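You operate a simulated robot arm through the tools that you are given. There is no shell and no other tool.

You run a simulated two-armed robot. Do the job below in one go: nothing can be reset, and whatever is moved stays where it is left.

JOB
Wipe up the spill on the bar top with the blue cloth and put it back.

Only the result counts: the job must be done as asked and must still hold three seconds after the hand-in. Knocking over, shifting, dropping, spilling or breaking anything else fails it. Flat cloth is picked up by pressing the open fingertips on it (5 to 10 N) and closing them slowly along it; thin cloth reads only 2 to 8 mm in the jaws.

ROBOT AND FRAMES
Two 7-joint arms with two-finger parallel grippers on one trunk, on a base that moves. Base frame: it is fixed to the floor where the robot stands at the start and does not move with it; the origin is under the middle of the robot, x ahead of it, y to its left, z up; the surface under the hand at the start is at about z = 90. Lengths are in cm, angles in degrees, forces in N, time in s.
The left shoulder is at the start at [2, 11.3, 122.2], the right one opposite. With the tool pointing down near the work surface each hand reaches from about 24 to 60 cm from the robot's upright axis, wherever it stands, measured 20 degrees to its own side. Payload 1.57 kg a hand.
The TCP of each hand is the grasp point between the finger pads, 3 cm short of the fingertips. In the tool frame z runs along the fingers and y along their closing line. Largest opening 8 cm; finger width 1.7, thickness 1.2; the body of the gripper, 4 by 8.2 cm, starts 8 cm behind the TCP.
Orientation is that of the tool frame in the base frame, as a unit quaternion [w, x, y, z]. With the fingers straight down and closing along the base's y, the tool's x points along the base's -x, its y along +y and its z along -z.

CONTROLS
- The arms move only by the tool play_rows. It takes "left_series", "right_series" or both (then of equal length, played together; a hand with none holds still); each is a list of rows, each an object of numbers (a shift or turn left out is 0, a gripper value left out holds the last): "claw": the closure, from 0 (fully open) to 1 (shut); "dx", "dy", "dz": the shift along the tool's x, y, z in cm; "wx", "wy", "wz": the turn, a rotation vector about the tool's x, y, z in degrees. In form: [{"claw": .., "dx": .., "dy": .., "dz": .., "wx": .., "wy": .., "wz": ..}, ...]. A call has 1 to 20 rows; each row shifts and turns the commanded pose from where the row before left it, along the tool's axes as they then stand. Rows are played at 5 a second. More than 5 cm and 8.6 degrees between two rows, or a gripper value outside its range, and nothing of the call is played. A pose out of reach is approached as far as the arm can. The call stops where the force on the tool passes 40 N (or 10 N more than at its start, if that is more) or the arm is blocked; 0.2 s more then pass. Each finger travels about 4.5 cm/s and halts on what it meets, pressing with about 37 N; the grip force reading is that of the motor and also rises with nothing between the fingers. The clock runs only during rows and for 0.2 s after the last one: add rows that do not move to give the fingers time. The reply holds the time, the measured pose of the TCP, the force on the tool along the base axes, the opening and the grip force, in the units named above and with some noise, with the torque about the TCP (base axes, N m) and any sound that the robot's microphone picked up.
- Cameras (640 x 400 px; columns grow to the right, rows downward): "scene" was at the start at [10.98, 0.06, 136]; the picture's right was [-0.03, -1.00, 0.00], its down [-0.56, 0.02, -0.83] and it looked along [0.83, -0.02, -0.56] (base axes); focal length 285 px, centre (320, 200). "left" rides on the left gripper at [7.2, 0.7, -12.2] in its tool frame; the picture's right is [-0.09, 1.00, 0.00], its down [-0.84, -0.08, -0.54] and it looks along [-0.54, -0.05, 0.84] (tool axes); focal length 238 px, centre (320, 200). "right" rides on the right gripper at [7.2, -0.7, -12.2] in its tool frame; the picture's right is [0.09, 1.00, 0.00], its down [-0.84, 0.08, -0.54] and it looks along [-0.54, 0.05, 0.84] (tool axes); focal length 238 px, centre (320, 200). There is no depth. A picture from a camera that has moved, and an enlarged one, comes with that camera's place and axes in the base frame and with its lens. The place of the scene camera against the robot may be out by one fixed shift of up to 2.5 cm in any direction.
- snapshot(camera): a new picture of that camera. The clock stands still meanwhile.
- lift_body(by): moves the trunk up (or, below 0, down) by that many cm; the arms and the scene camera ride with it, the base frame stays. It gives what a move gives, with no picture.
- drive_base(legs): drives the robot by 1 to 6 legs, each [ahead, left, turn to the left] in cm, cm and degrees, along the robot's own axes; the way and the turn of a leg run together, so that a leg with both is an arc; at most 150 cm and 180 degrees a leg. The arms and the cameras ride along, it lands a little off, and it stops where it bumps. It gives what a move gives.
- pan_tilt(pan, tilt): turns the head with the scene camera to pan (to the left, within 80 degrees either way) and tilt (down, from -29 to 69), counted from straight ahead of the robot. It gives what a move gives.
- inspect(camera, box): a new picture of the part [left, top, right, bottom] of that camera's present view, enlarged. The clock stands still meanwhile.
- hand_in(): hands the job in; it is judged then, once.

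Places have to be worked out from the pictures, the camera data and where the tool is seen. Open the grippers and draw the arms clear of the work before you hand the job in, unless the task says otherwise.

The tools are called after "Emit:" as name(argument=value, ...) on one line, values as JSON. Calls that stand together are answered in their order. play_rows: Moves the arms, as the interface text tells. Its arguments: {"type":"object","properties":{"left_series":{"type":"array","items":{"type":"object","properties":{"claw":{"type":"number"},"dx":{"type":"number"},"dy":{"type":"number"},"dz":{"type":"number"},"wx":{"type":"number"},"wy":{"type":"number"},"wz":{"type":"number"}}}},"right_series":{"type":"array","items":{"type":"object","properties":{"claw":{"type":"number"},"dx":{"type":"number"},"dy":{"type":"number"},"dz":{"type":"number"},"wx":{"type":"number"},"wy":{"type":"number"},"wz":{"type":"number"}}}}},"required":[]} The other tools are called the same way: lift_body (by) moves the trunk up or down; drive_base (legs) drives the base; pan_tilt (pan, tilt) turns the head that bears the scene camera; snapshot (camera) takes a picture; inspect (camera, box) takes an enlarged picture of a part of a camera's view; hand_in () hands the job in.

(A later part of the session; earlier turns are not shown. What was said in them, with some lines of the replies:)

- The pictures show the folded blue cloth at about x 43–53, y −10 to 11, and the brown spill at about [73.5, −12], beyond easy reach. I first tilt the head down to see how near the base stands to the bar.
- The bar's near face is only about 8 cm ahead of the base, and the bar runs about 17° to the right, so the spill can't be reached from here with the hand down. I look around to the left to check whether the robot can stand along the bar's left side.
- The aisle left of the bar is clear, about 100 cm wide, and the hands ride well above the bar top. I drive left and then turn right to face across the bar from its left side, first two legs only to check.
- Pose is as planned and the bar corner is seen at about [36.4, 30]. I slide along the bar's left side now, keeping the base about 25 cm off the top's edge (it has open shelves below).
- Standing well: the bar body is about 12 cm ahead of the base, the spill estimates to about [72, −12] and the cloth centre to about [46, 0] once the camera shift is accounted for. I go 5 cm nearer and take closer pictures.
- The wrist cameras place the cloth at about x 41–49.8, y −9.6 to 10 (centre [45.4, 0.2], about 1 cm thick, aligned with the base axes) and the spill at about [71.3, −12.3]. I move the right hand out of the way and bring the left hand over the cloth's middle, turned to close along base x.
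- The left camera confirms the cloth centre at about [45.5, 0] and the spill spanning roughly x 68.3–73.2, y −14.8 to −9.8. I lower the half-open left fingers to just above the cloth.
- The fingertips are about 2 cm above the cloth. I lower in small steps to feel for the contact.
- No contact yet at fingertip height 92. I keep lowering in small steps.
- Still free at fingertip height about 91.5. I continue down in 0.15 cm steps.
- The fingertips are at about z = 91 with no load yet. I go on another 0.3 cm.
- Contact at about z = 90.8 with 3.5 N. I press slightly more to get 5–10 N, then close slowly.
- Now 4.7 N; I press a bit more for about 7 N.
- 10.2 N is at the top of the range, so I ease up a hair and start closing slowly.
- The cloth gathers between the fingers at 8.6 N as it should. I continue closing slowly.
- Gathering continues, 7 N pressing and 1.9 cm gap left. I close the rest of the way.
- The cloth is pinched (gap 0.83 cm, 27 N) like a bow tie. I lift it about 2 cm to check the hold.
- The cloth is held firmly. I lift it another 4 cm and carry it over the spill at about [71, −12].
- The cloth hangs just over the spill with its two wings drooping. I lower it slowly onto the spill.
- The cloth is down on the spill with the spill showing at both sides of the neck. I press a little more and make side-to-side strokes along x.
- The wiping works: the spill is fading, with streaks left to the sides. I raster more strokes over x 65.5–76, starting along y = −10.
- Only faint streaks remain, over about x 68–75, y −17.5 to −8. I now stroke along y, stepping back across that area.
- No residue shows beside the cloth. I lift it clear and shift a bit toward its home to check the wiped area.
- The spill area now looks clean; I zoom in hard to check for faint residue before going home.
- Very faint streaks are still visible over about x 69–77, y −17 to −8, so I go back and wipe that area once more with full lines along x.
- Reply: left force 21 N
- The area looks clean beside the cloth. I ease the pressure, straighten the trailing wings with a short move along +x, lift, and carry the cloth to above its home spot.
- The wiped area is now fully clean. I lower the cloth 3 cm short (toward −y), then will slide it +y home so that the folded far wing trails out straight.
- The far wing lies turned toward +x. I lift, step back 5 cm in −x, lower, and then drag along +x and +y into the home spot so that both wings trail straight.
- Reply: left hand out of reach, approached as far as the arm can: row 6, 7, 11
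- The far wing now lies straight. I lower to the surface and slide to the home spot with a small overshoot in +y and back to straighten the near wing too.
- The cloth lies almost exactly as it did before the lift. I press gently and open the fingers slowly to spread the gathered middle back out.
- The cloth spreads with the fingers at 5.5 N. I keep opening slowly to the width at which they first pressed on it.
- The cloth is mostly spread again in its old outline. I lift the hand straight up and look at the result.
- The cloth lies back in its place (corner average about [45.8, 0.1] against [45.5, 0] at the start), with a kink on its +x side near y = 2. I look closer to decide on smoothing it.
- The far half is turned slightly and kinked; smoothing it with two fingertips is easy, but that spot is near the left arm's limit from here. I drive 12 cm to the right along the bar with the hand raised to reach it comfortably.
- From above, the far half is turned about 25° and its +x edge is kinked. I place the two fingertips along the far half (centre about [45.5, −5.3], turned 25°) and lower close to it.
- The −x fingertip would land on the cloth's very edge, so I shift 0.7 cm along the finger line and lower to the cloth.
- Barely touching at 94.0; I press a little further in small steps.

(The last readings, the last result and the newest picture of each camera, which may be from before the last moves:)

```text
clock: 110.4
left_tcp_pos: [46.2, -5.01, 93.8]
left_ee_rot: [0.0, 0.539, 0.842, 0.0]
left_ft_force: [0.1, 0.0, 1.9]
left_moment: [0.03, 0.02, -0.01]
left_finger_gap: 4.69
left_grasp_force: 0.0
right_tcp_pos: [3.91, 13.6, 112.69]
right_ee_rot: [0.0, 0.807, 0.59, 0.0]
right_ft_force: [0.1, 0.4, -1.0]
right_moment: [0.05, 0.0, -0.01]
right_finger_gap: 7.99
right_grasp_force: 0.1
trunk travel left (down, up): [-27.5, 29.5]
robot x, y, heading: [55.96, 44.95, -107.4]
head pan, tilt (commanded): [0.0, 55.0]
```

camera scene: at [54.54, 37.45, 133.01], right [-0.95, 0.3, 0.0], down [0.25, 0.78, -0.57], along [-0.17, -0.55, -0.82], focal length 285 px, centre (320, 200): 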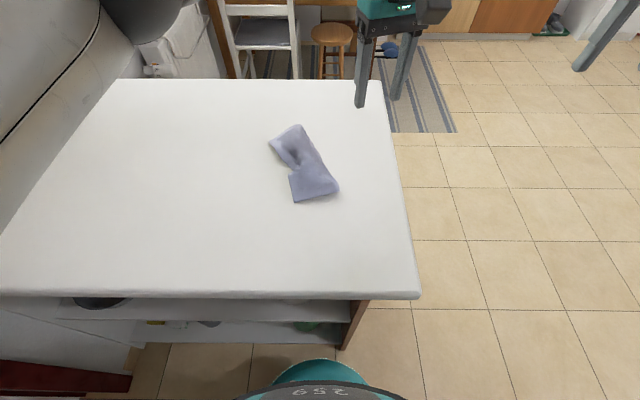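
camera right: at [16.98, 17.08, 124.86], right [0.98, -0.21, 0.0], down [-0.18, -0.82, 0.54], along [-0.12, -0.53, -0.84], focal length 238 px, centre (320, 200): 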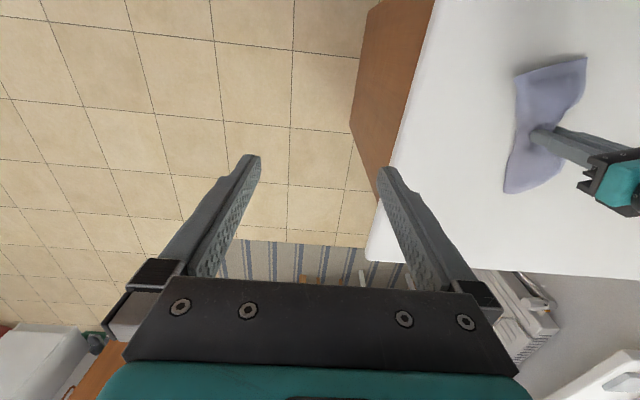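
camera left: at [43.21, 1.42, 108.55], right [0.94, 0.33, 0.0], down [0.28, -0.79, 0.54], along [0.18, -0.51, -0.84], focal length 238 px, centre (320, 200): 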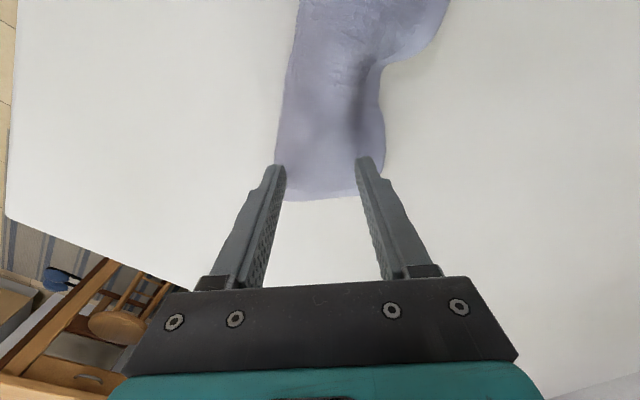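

Light contact of 2 N. I press to about 5 N, then turn the far half back 25° while drawing it about 1.7 cm toward −y.

Emit:
play_rows(left_series=[{"dz": 0.17}, {"dz": 0}, {"wz": 3.1, "dx": -0.2, "dy": -0.1}, {"wz": 3.1, "dx": -0.2, "dy": -0.1}, {"wz": 3.1, "dx": -0.2, "dy": -0.1}, {"wz": 3.1, "dx": -0.2, "dy": -0.1}, {"wz": 3.1, "dx": -0.2, "dy": -0.1}, {"wz": 3.1, "dx": -0.2, "dy": -0.1}, {"wz": 3.1, "dx": -0.2, "dy": -0.1}, {"wz": 3.1, "dx": -0.2, "dy": -0.1}, {"dz": 0}])

Emit:
snapshot(camera="left")

Emit:
inspect(camera="scene", box=[220, 80, 380, 230])

```text
clock: 112.8
left_tcp_pos: [45.78, -6.83, 93.62]
left_ee_rot: [0.001, 0.707, 0.707, 0.0]
left_ft_force: [0.1, 1.1, 2.9]
left_moment: [0.0, 0.05, 0.0]
left_finger_gap: 4.64
left_grasp_force: 0.1
right_tcp_pos: [3.89, 13.55, 112.66]
right_ee_rot: [0.0, 0.806, 0.591, -0.001]
right_ft_force: [0.2, -0.6, -0.1]
right_moment: [-0.01, -0.01, 0.02]
right_finger_gap: 8.0
right_grasp_force: 0.0
trunk travel left (down, up): [-27.5, 29.5]
robot x, y, heading: [56.24, 44.57, -107.4]
head pan, tilt (commanded): [0.0, 55.0]
```

```text
taken
camera left: at [46.64, 0.29, 105.8], right [1.0, -0.09, 0.0], down [-0.08, -0.84, 0.54], along [-0.05, -0.54, -0.84], focal length 238 px, centre (320, 200)
```

left: 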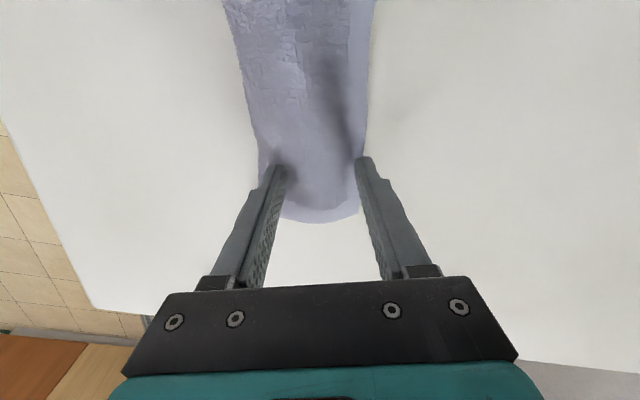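

```text
2.67 times, centred on (300, 155) of scene
camera zoom: at [54.66, 37.46, 133.02], right [-0.95, 0.3, 0.0], down [0.25, 0.78, -0.57], along [-0.17, -0.55, -0.82], focal length 759 px, centre (373, 320)
```

zoom: 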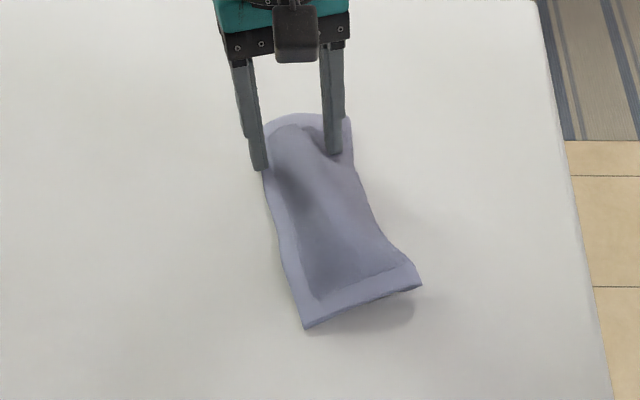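

That worked very well: the cloth is straight and the kink is gone. I lift the hand and check the whole outline.

Emit:
play_rows(left_series=[{"dz": -0.3}, {"dz": -0.7}, {"dz": -1.5}, {"dz": -2.5}, {"dz": -2.5}, {"dz": -2.5}, {"dz": -2.5}, {"dx": 3}, {"dx": 3}, {"dz": 0}])

Emit:
snapshot(camera="left")

Emit:
inspect(camera="scene", box=[220, 80, 380, 230])

Emit:
snapshot(camera="scene")

```text
clock: 115.0
left_tcp_pos: [45.98, -0.75, 106.19]
left_ee_rot: [-0.001, 0.706, 0.708, 0.0]
left_ft_force: [-0.2, -0.3, 0.3]
left_moment: [0.0, 0.01, 0.03]
left_finger_gap: 4.74
left_grasp_force: 0.0
right_tcp_pos: [3.86, 13.46, 112.68]
right_ee_rot: [0.0, 0.807, 0.591, 0.001]
right_ft_force: [0.2, 1.2, 0.9]
right_moment: [-0.03, -0.03, 0.0]
right_finger_gap: 8.01
right_grasp_force: 0.1
trunk travel left (down, up): [-27.5, 29.5]
robot x, y, heading: [55.71, 44.91, -107.4]
head pan, tilt (commanded): [0.0, 55.0]
```

```text
taken
camera left: at [46.71, 6.31, 118.3], right [1.0, -0.09, 0.0], down [-0.08, -0.84, 0.54], along [-0.05, -0.54, -0.84], focal length 238 px, centre (320, 200)
```

left: 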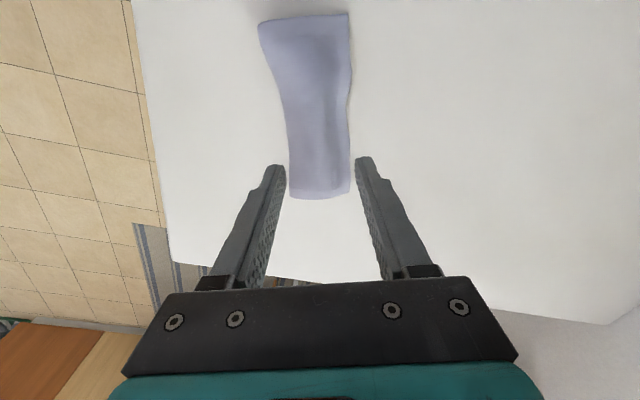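

```text
2.67 times, centred on (300, 155) of scene
camera zoom: at [54.64, 37.42, 133.01], right [-0.95, 0.3, 0.0], down [0.25, 0.78, -0.57], along [-0.17, -0.55, -0.82], focal length 759 px, centre (373, 320)
```

zoom: 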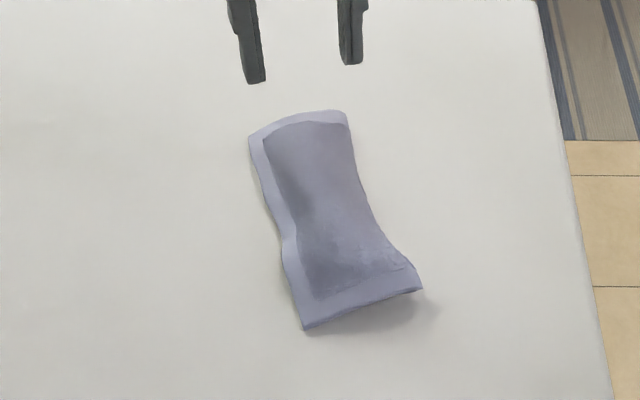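

```text
taken
camera scene: at [54.64, 37.42, 133.01], right [-0.95, 0.3, 0.0], down [0.25, 0.78, -0.57], along [-0.17, -0.55, -0.82], focal length 285 px, centre (320, 200)
```

scene: 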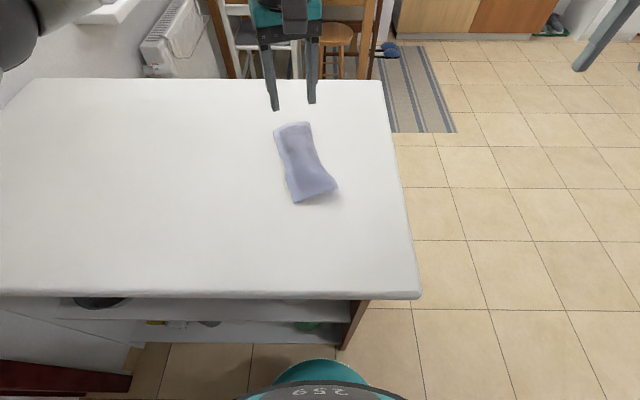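

The outline is nearly the original: far edge at y ≈ −10.4, near edge at about 8.6 (was 9.9) and slightly raised. I do the same with the near half: press at y ≈ 5.5 and draw it about 1.2 cm toward +y.

Emit:
play_rows(left_series=[{"dx": 2.1, "dy": -0.2}, {"dx": 2.1, "dy": -0.2}, {"dx": 2.0, "dy": -0.2}, {"dz": 2.5}, {"dz": 2.5}, {"dz": 2.5}, {"dz": 2.0}, {"dz": 1.0}, {"dz": 0.8}, {"dz": 0.4}, {"dz": 0.2}, {"dz": 0}, {"dz": 0}])

Emit:
inspect(camera="scene", box=[220, 80, 380, 230])

```text
clock: 117.8
left_tcp_pos: [45.26, 5.34, 94.17]
left_ee_rot: [-0.001, 0.707, 0.707, 0.0]
left_ft_force: [-0.1, -0.2, 1.0]
left_moment: [0.04, 0.01, -0.01]
left_finger_gap: 4.71
left_grasp_force: 0.0
right_tcp_pos: [3.88, 13.42, 112.77]
right_ee_rot: [0.0, 0.807, 0.591, 0.0]
right_ft_force: [-0.2, -0.6, 0.1]
right_moment: [0.01, 0.02, -0.01]
right_finger_gap: 8.0
right_grasp_force: 0.0
trunk travel left (down, up): [-27.5, 29.5]
robot x, y, heading: [55.74, 44.96, -107.5]
head pan, tilt (commanded): [0.0, 55.0]
```

```text
2.67 times, centred on (300, 155) of scene
camera zoom: at [54.64, 37.43, 133.01], right [-0.95, 0.3, 0.0], down [0.25, 0.78, -0.57], along [-0.17, -0.55, -0.82], focal length 759 px, centre (373, 320)
```

zoom: 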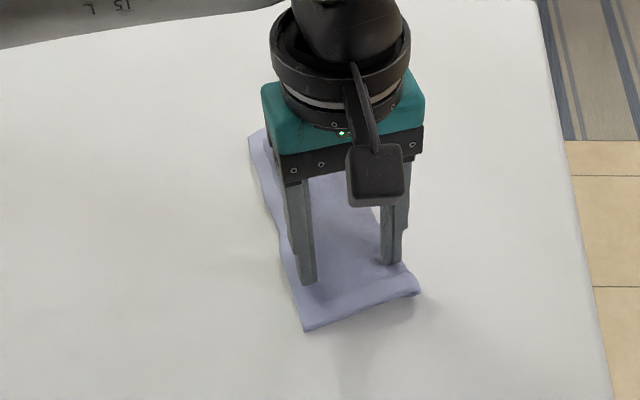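

The fingertips rest on both sides of the near half. I press to a few newtons and draw it gently toward +y by about 1.2 cm.

Emit:
play_rows(left_series=[{"dz": 0.2}, {"dz": 0.2}, {"dz": 0.1}, {"dz": 0}, {"dx": 0.2}, {"dx": 0.2}, {"dx": 0.2}, {"dx": 0.2}, {"dx": 0.2}, {"dx": 0.2}, {"dz": 0}])

Emit:
inspect(camera="scene", box=[220, 80, 380, 230])

```text
clock: 120.2
left_tcp_pos: [45.28, 6.53, 93.77]
left_ee_rot: [0.001, 0.707, 0.707, -0.002]
left_ft_force: [-0.8, -2.3, 5.9]
left_moment: [-0.07, -0.02, 0.0]
left_finger_gap: 4.67
left_grasp_force: 0.0
right_tcp_pos: [3.87, 13.6, 112.65]
right_ee_rot: [0.0, 0.807, 0.59, 0.0]
right_ft_force: [0.7, 0.1, 0.5]
right_moment: [-0.02, -0.01, -0.02]
right_finger_gap: 8.0
right_grasp_force: 0.0
trunk travel left (down, up): [-27.5, 29.5]
robot x, y, heading: [55.93, 45.07, -107.5]
head pan, tilt (commanded): [0.0, 55.0]
```

```text
2.67 times, centred on (300, 155) of scene
camera zoom: at [54.65, 37.44, 133.02], right [-0.95, 0.3, 0.0], down [0.25, 0.78, -0.57], along [-0.17, -0.55, -0.82], focal length 759 px, centre (373, 320)
```

zoom: 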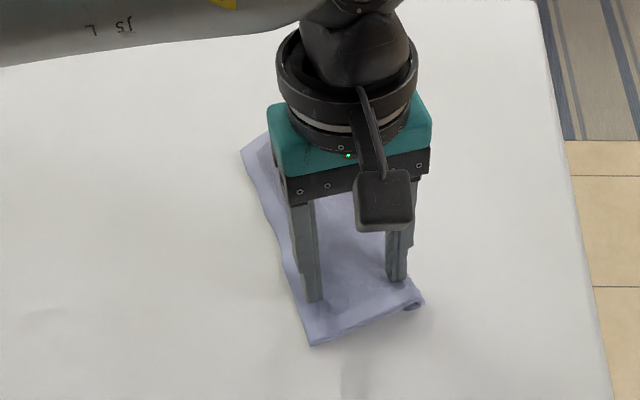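

The near half moved with the fingers. I lift straight up and back to see the final lie of the cloth.

Emit:
play_rows(left_series=[{"dz": -0.3}, {"dz": -0.7}, {"dz": -1.5}, {"dz": -2.5}, {"dz": -2.5}, {"dz": -2.5}, {"dz": -2.5}, {"dx": -3}, {"dx": -3}, {"dz": 0}])

Emit:
snapshot(camera="left")

Emit:
inspect(camera="scene", box=[220, 80, 380, 230])

```text
clock: 122.4
left_tcp_pos: [45.13, 0.53, 106.19]
left_ee_rot: [0.001, 0.708, 0.706, -0.001]
left_ft_force: [0.4, 0.6, -0.1]
left_moment: [-0.02, 0.0, -0.02]
left_finger_gap: 4.74
left_grasp_force: 0.0
right_tcp_pos: [3.92, 13.51, 112.73]
right_ee_rot: [0.0, 0.807, 0.591, 0.001]
right_ft_force: [0.0, 0.8, 1.0]
right_moment: [0.0, 0.0, -0.01]
right_finger_gap: 7.99
right_grasp_force: 0.1
trunk travel left (down, up): [-27.5, 29.5]
robot x, y, heading: [56.19, 45.04, -107.6]
head pan, tilt (commanded): [0.0, 55.0]
```

```text
taken
camera left: at [45.98, 7.69, 118.39], right [1.0, -0.09, 0.0], down [-0.08, -0.84, 0.54], along [-0.05, -0.54, -0.84], focal length 238 px, centre (320, 200)
```

left: 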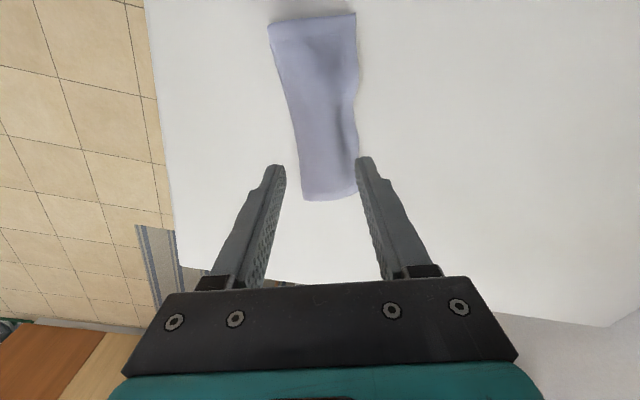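

```text
2.67 times, centred on (300, 155) of scene
camera zoom: at [54.65, 37.44, 133.01], right [-0.95, 0.3, 0.0], down [0.25, 0.78, -0.57], along [-0.17, -0.55, -0.82], focal length 759 px, centre (373, 320)
```

zoom: 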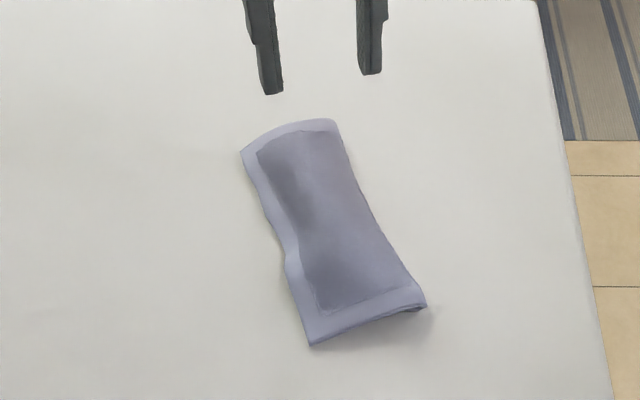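

The cloth's corners are within about 1 cm of where they started. I open the hand and draw it up and clear, then check the wiped area once more.

Emit:
play_rows(left_series=[{"dz": -2.5, "claw": 0}, {"dz": -2.5}, {"dz": -2.5}, {"dz": -2.5}, {"dx": 3, "dy": 1}, {"dx": 3, "dy": 1}, {"dx": 3, "dy": 1}, {"dx": 3, "dy": 1}, {"dz": 0}, {"dz": 0}])

Emit:
snapshot(camera="scene")

Emit:
inspect(camera="scene", box=[60, 80, 240, 230])

Emit:
snapshot(camera="left")

```text
clock: 124.6
left_tcp_pos: [49.24, 12.56, 116.22]
left_ee_rot: [0.0, 0.708, 0.707, 0.0]
left_ft_force: [0.0, -0.5, -0.2]
left_moment: [-0.02, 0.06, 0.01]
left_finger_gap: 8.0
left_grasp_force: 0.0
right_tcp_pos: [3.89, 13.55, 112.78]
right_ee_rot: [0.0, 0.807, 0.59, -0.001]
right_ft_force: [-0.9, -0.7, 0.1]
right_moment: [0.03, 0.02, -0.01]
right_finger_gap: 8.0
right_grasp_force: 0.1
trunk travel left (down, up): [-27.5, 29.5]
robot x, y, heading: [55.9, 45.07, -107.5]
head pan, tilt (commanded): [0.0, 55.0]
```

```text
taken
camera scene: at [54.65, 37.43, 133.01], right [-0.95, 0.3, 0.0], down [0.25, 0.78, -0.57], along [-0.17, -0.55, -0.82], focal length 285 px, centre (320, 200)
```

scene: 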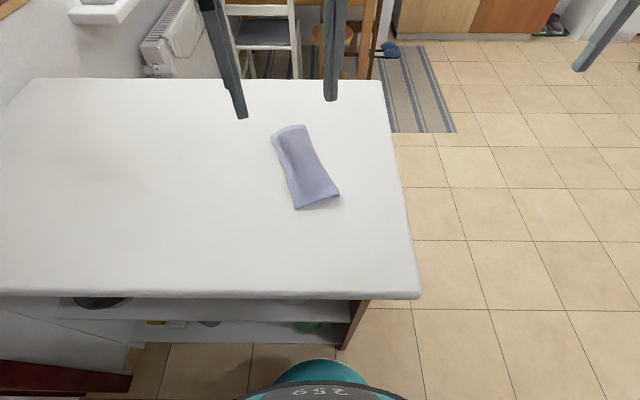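

```text
2.67 times, centred on (150, 155) of scene
camera zoom: at [54.65, 37.43, 133.01], right [-0.95, 0.3, 0.0], down [0.25, 0.78, -0.57], along [-0.17, -0.55, -0.82], focal length 759 px, centre (773, 320)
```

zoom: 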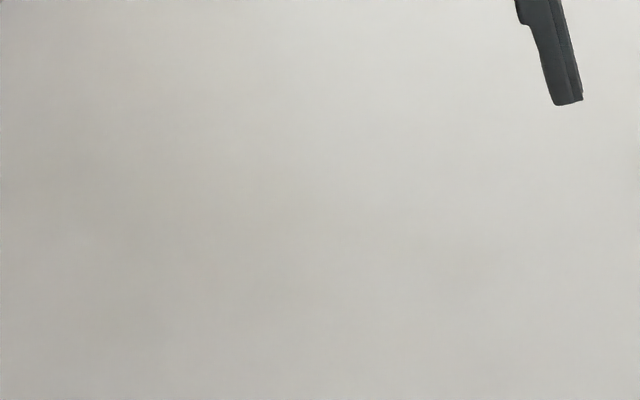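

```text
taken
camera left: at [50.05, 19.71, 128.42], right [1.0, -0.09, 0.0], down [-0.08, -0.84, 0.54], along [-0.05, -0.54, -0.84], focal length 238 px, centre (320, 200)
```

left: 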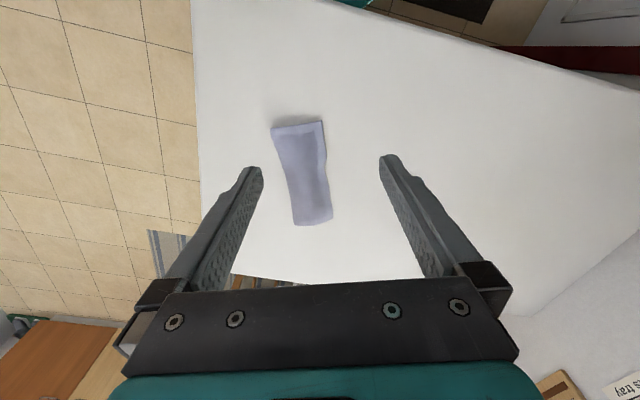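

The bar top is clean, the cloth lies back in its place, both grippers are open, and the hands are well clear of the work. I hand the job in.

Emit:
hand_in()

```text
The job is handed in.
```

The spill is wiped up and the blue cloth is back where it started. I've handed the job in, but no verdict came back.

- **Spill:** an enlarged picture of the spot at the end shows no trace of it. The first round of wiping left faint streaks, so I went over the area a second time.
- **Cloth:** it lies almost flat, with slight waves in the middle. Its corners are within about 1.3 cm of their starting places. I smoothed out a kink left by the grip.
- **Everything else:** I saw nothing bumped, shifted or dropped. Both hands are open and well above the bar.

The robot now stands on the left side of the bar, because the spill was too far to reach from where it began.
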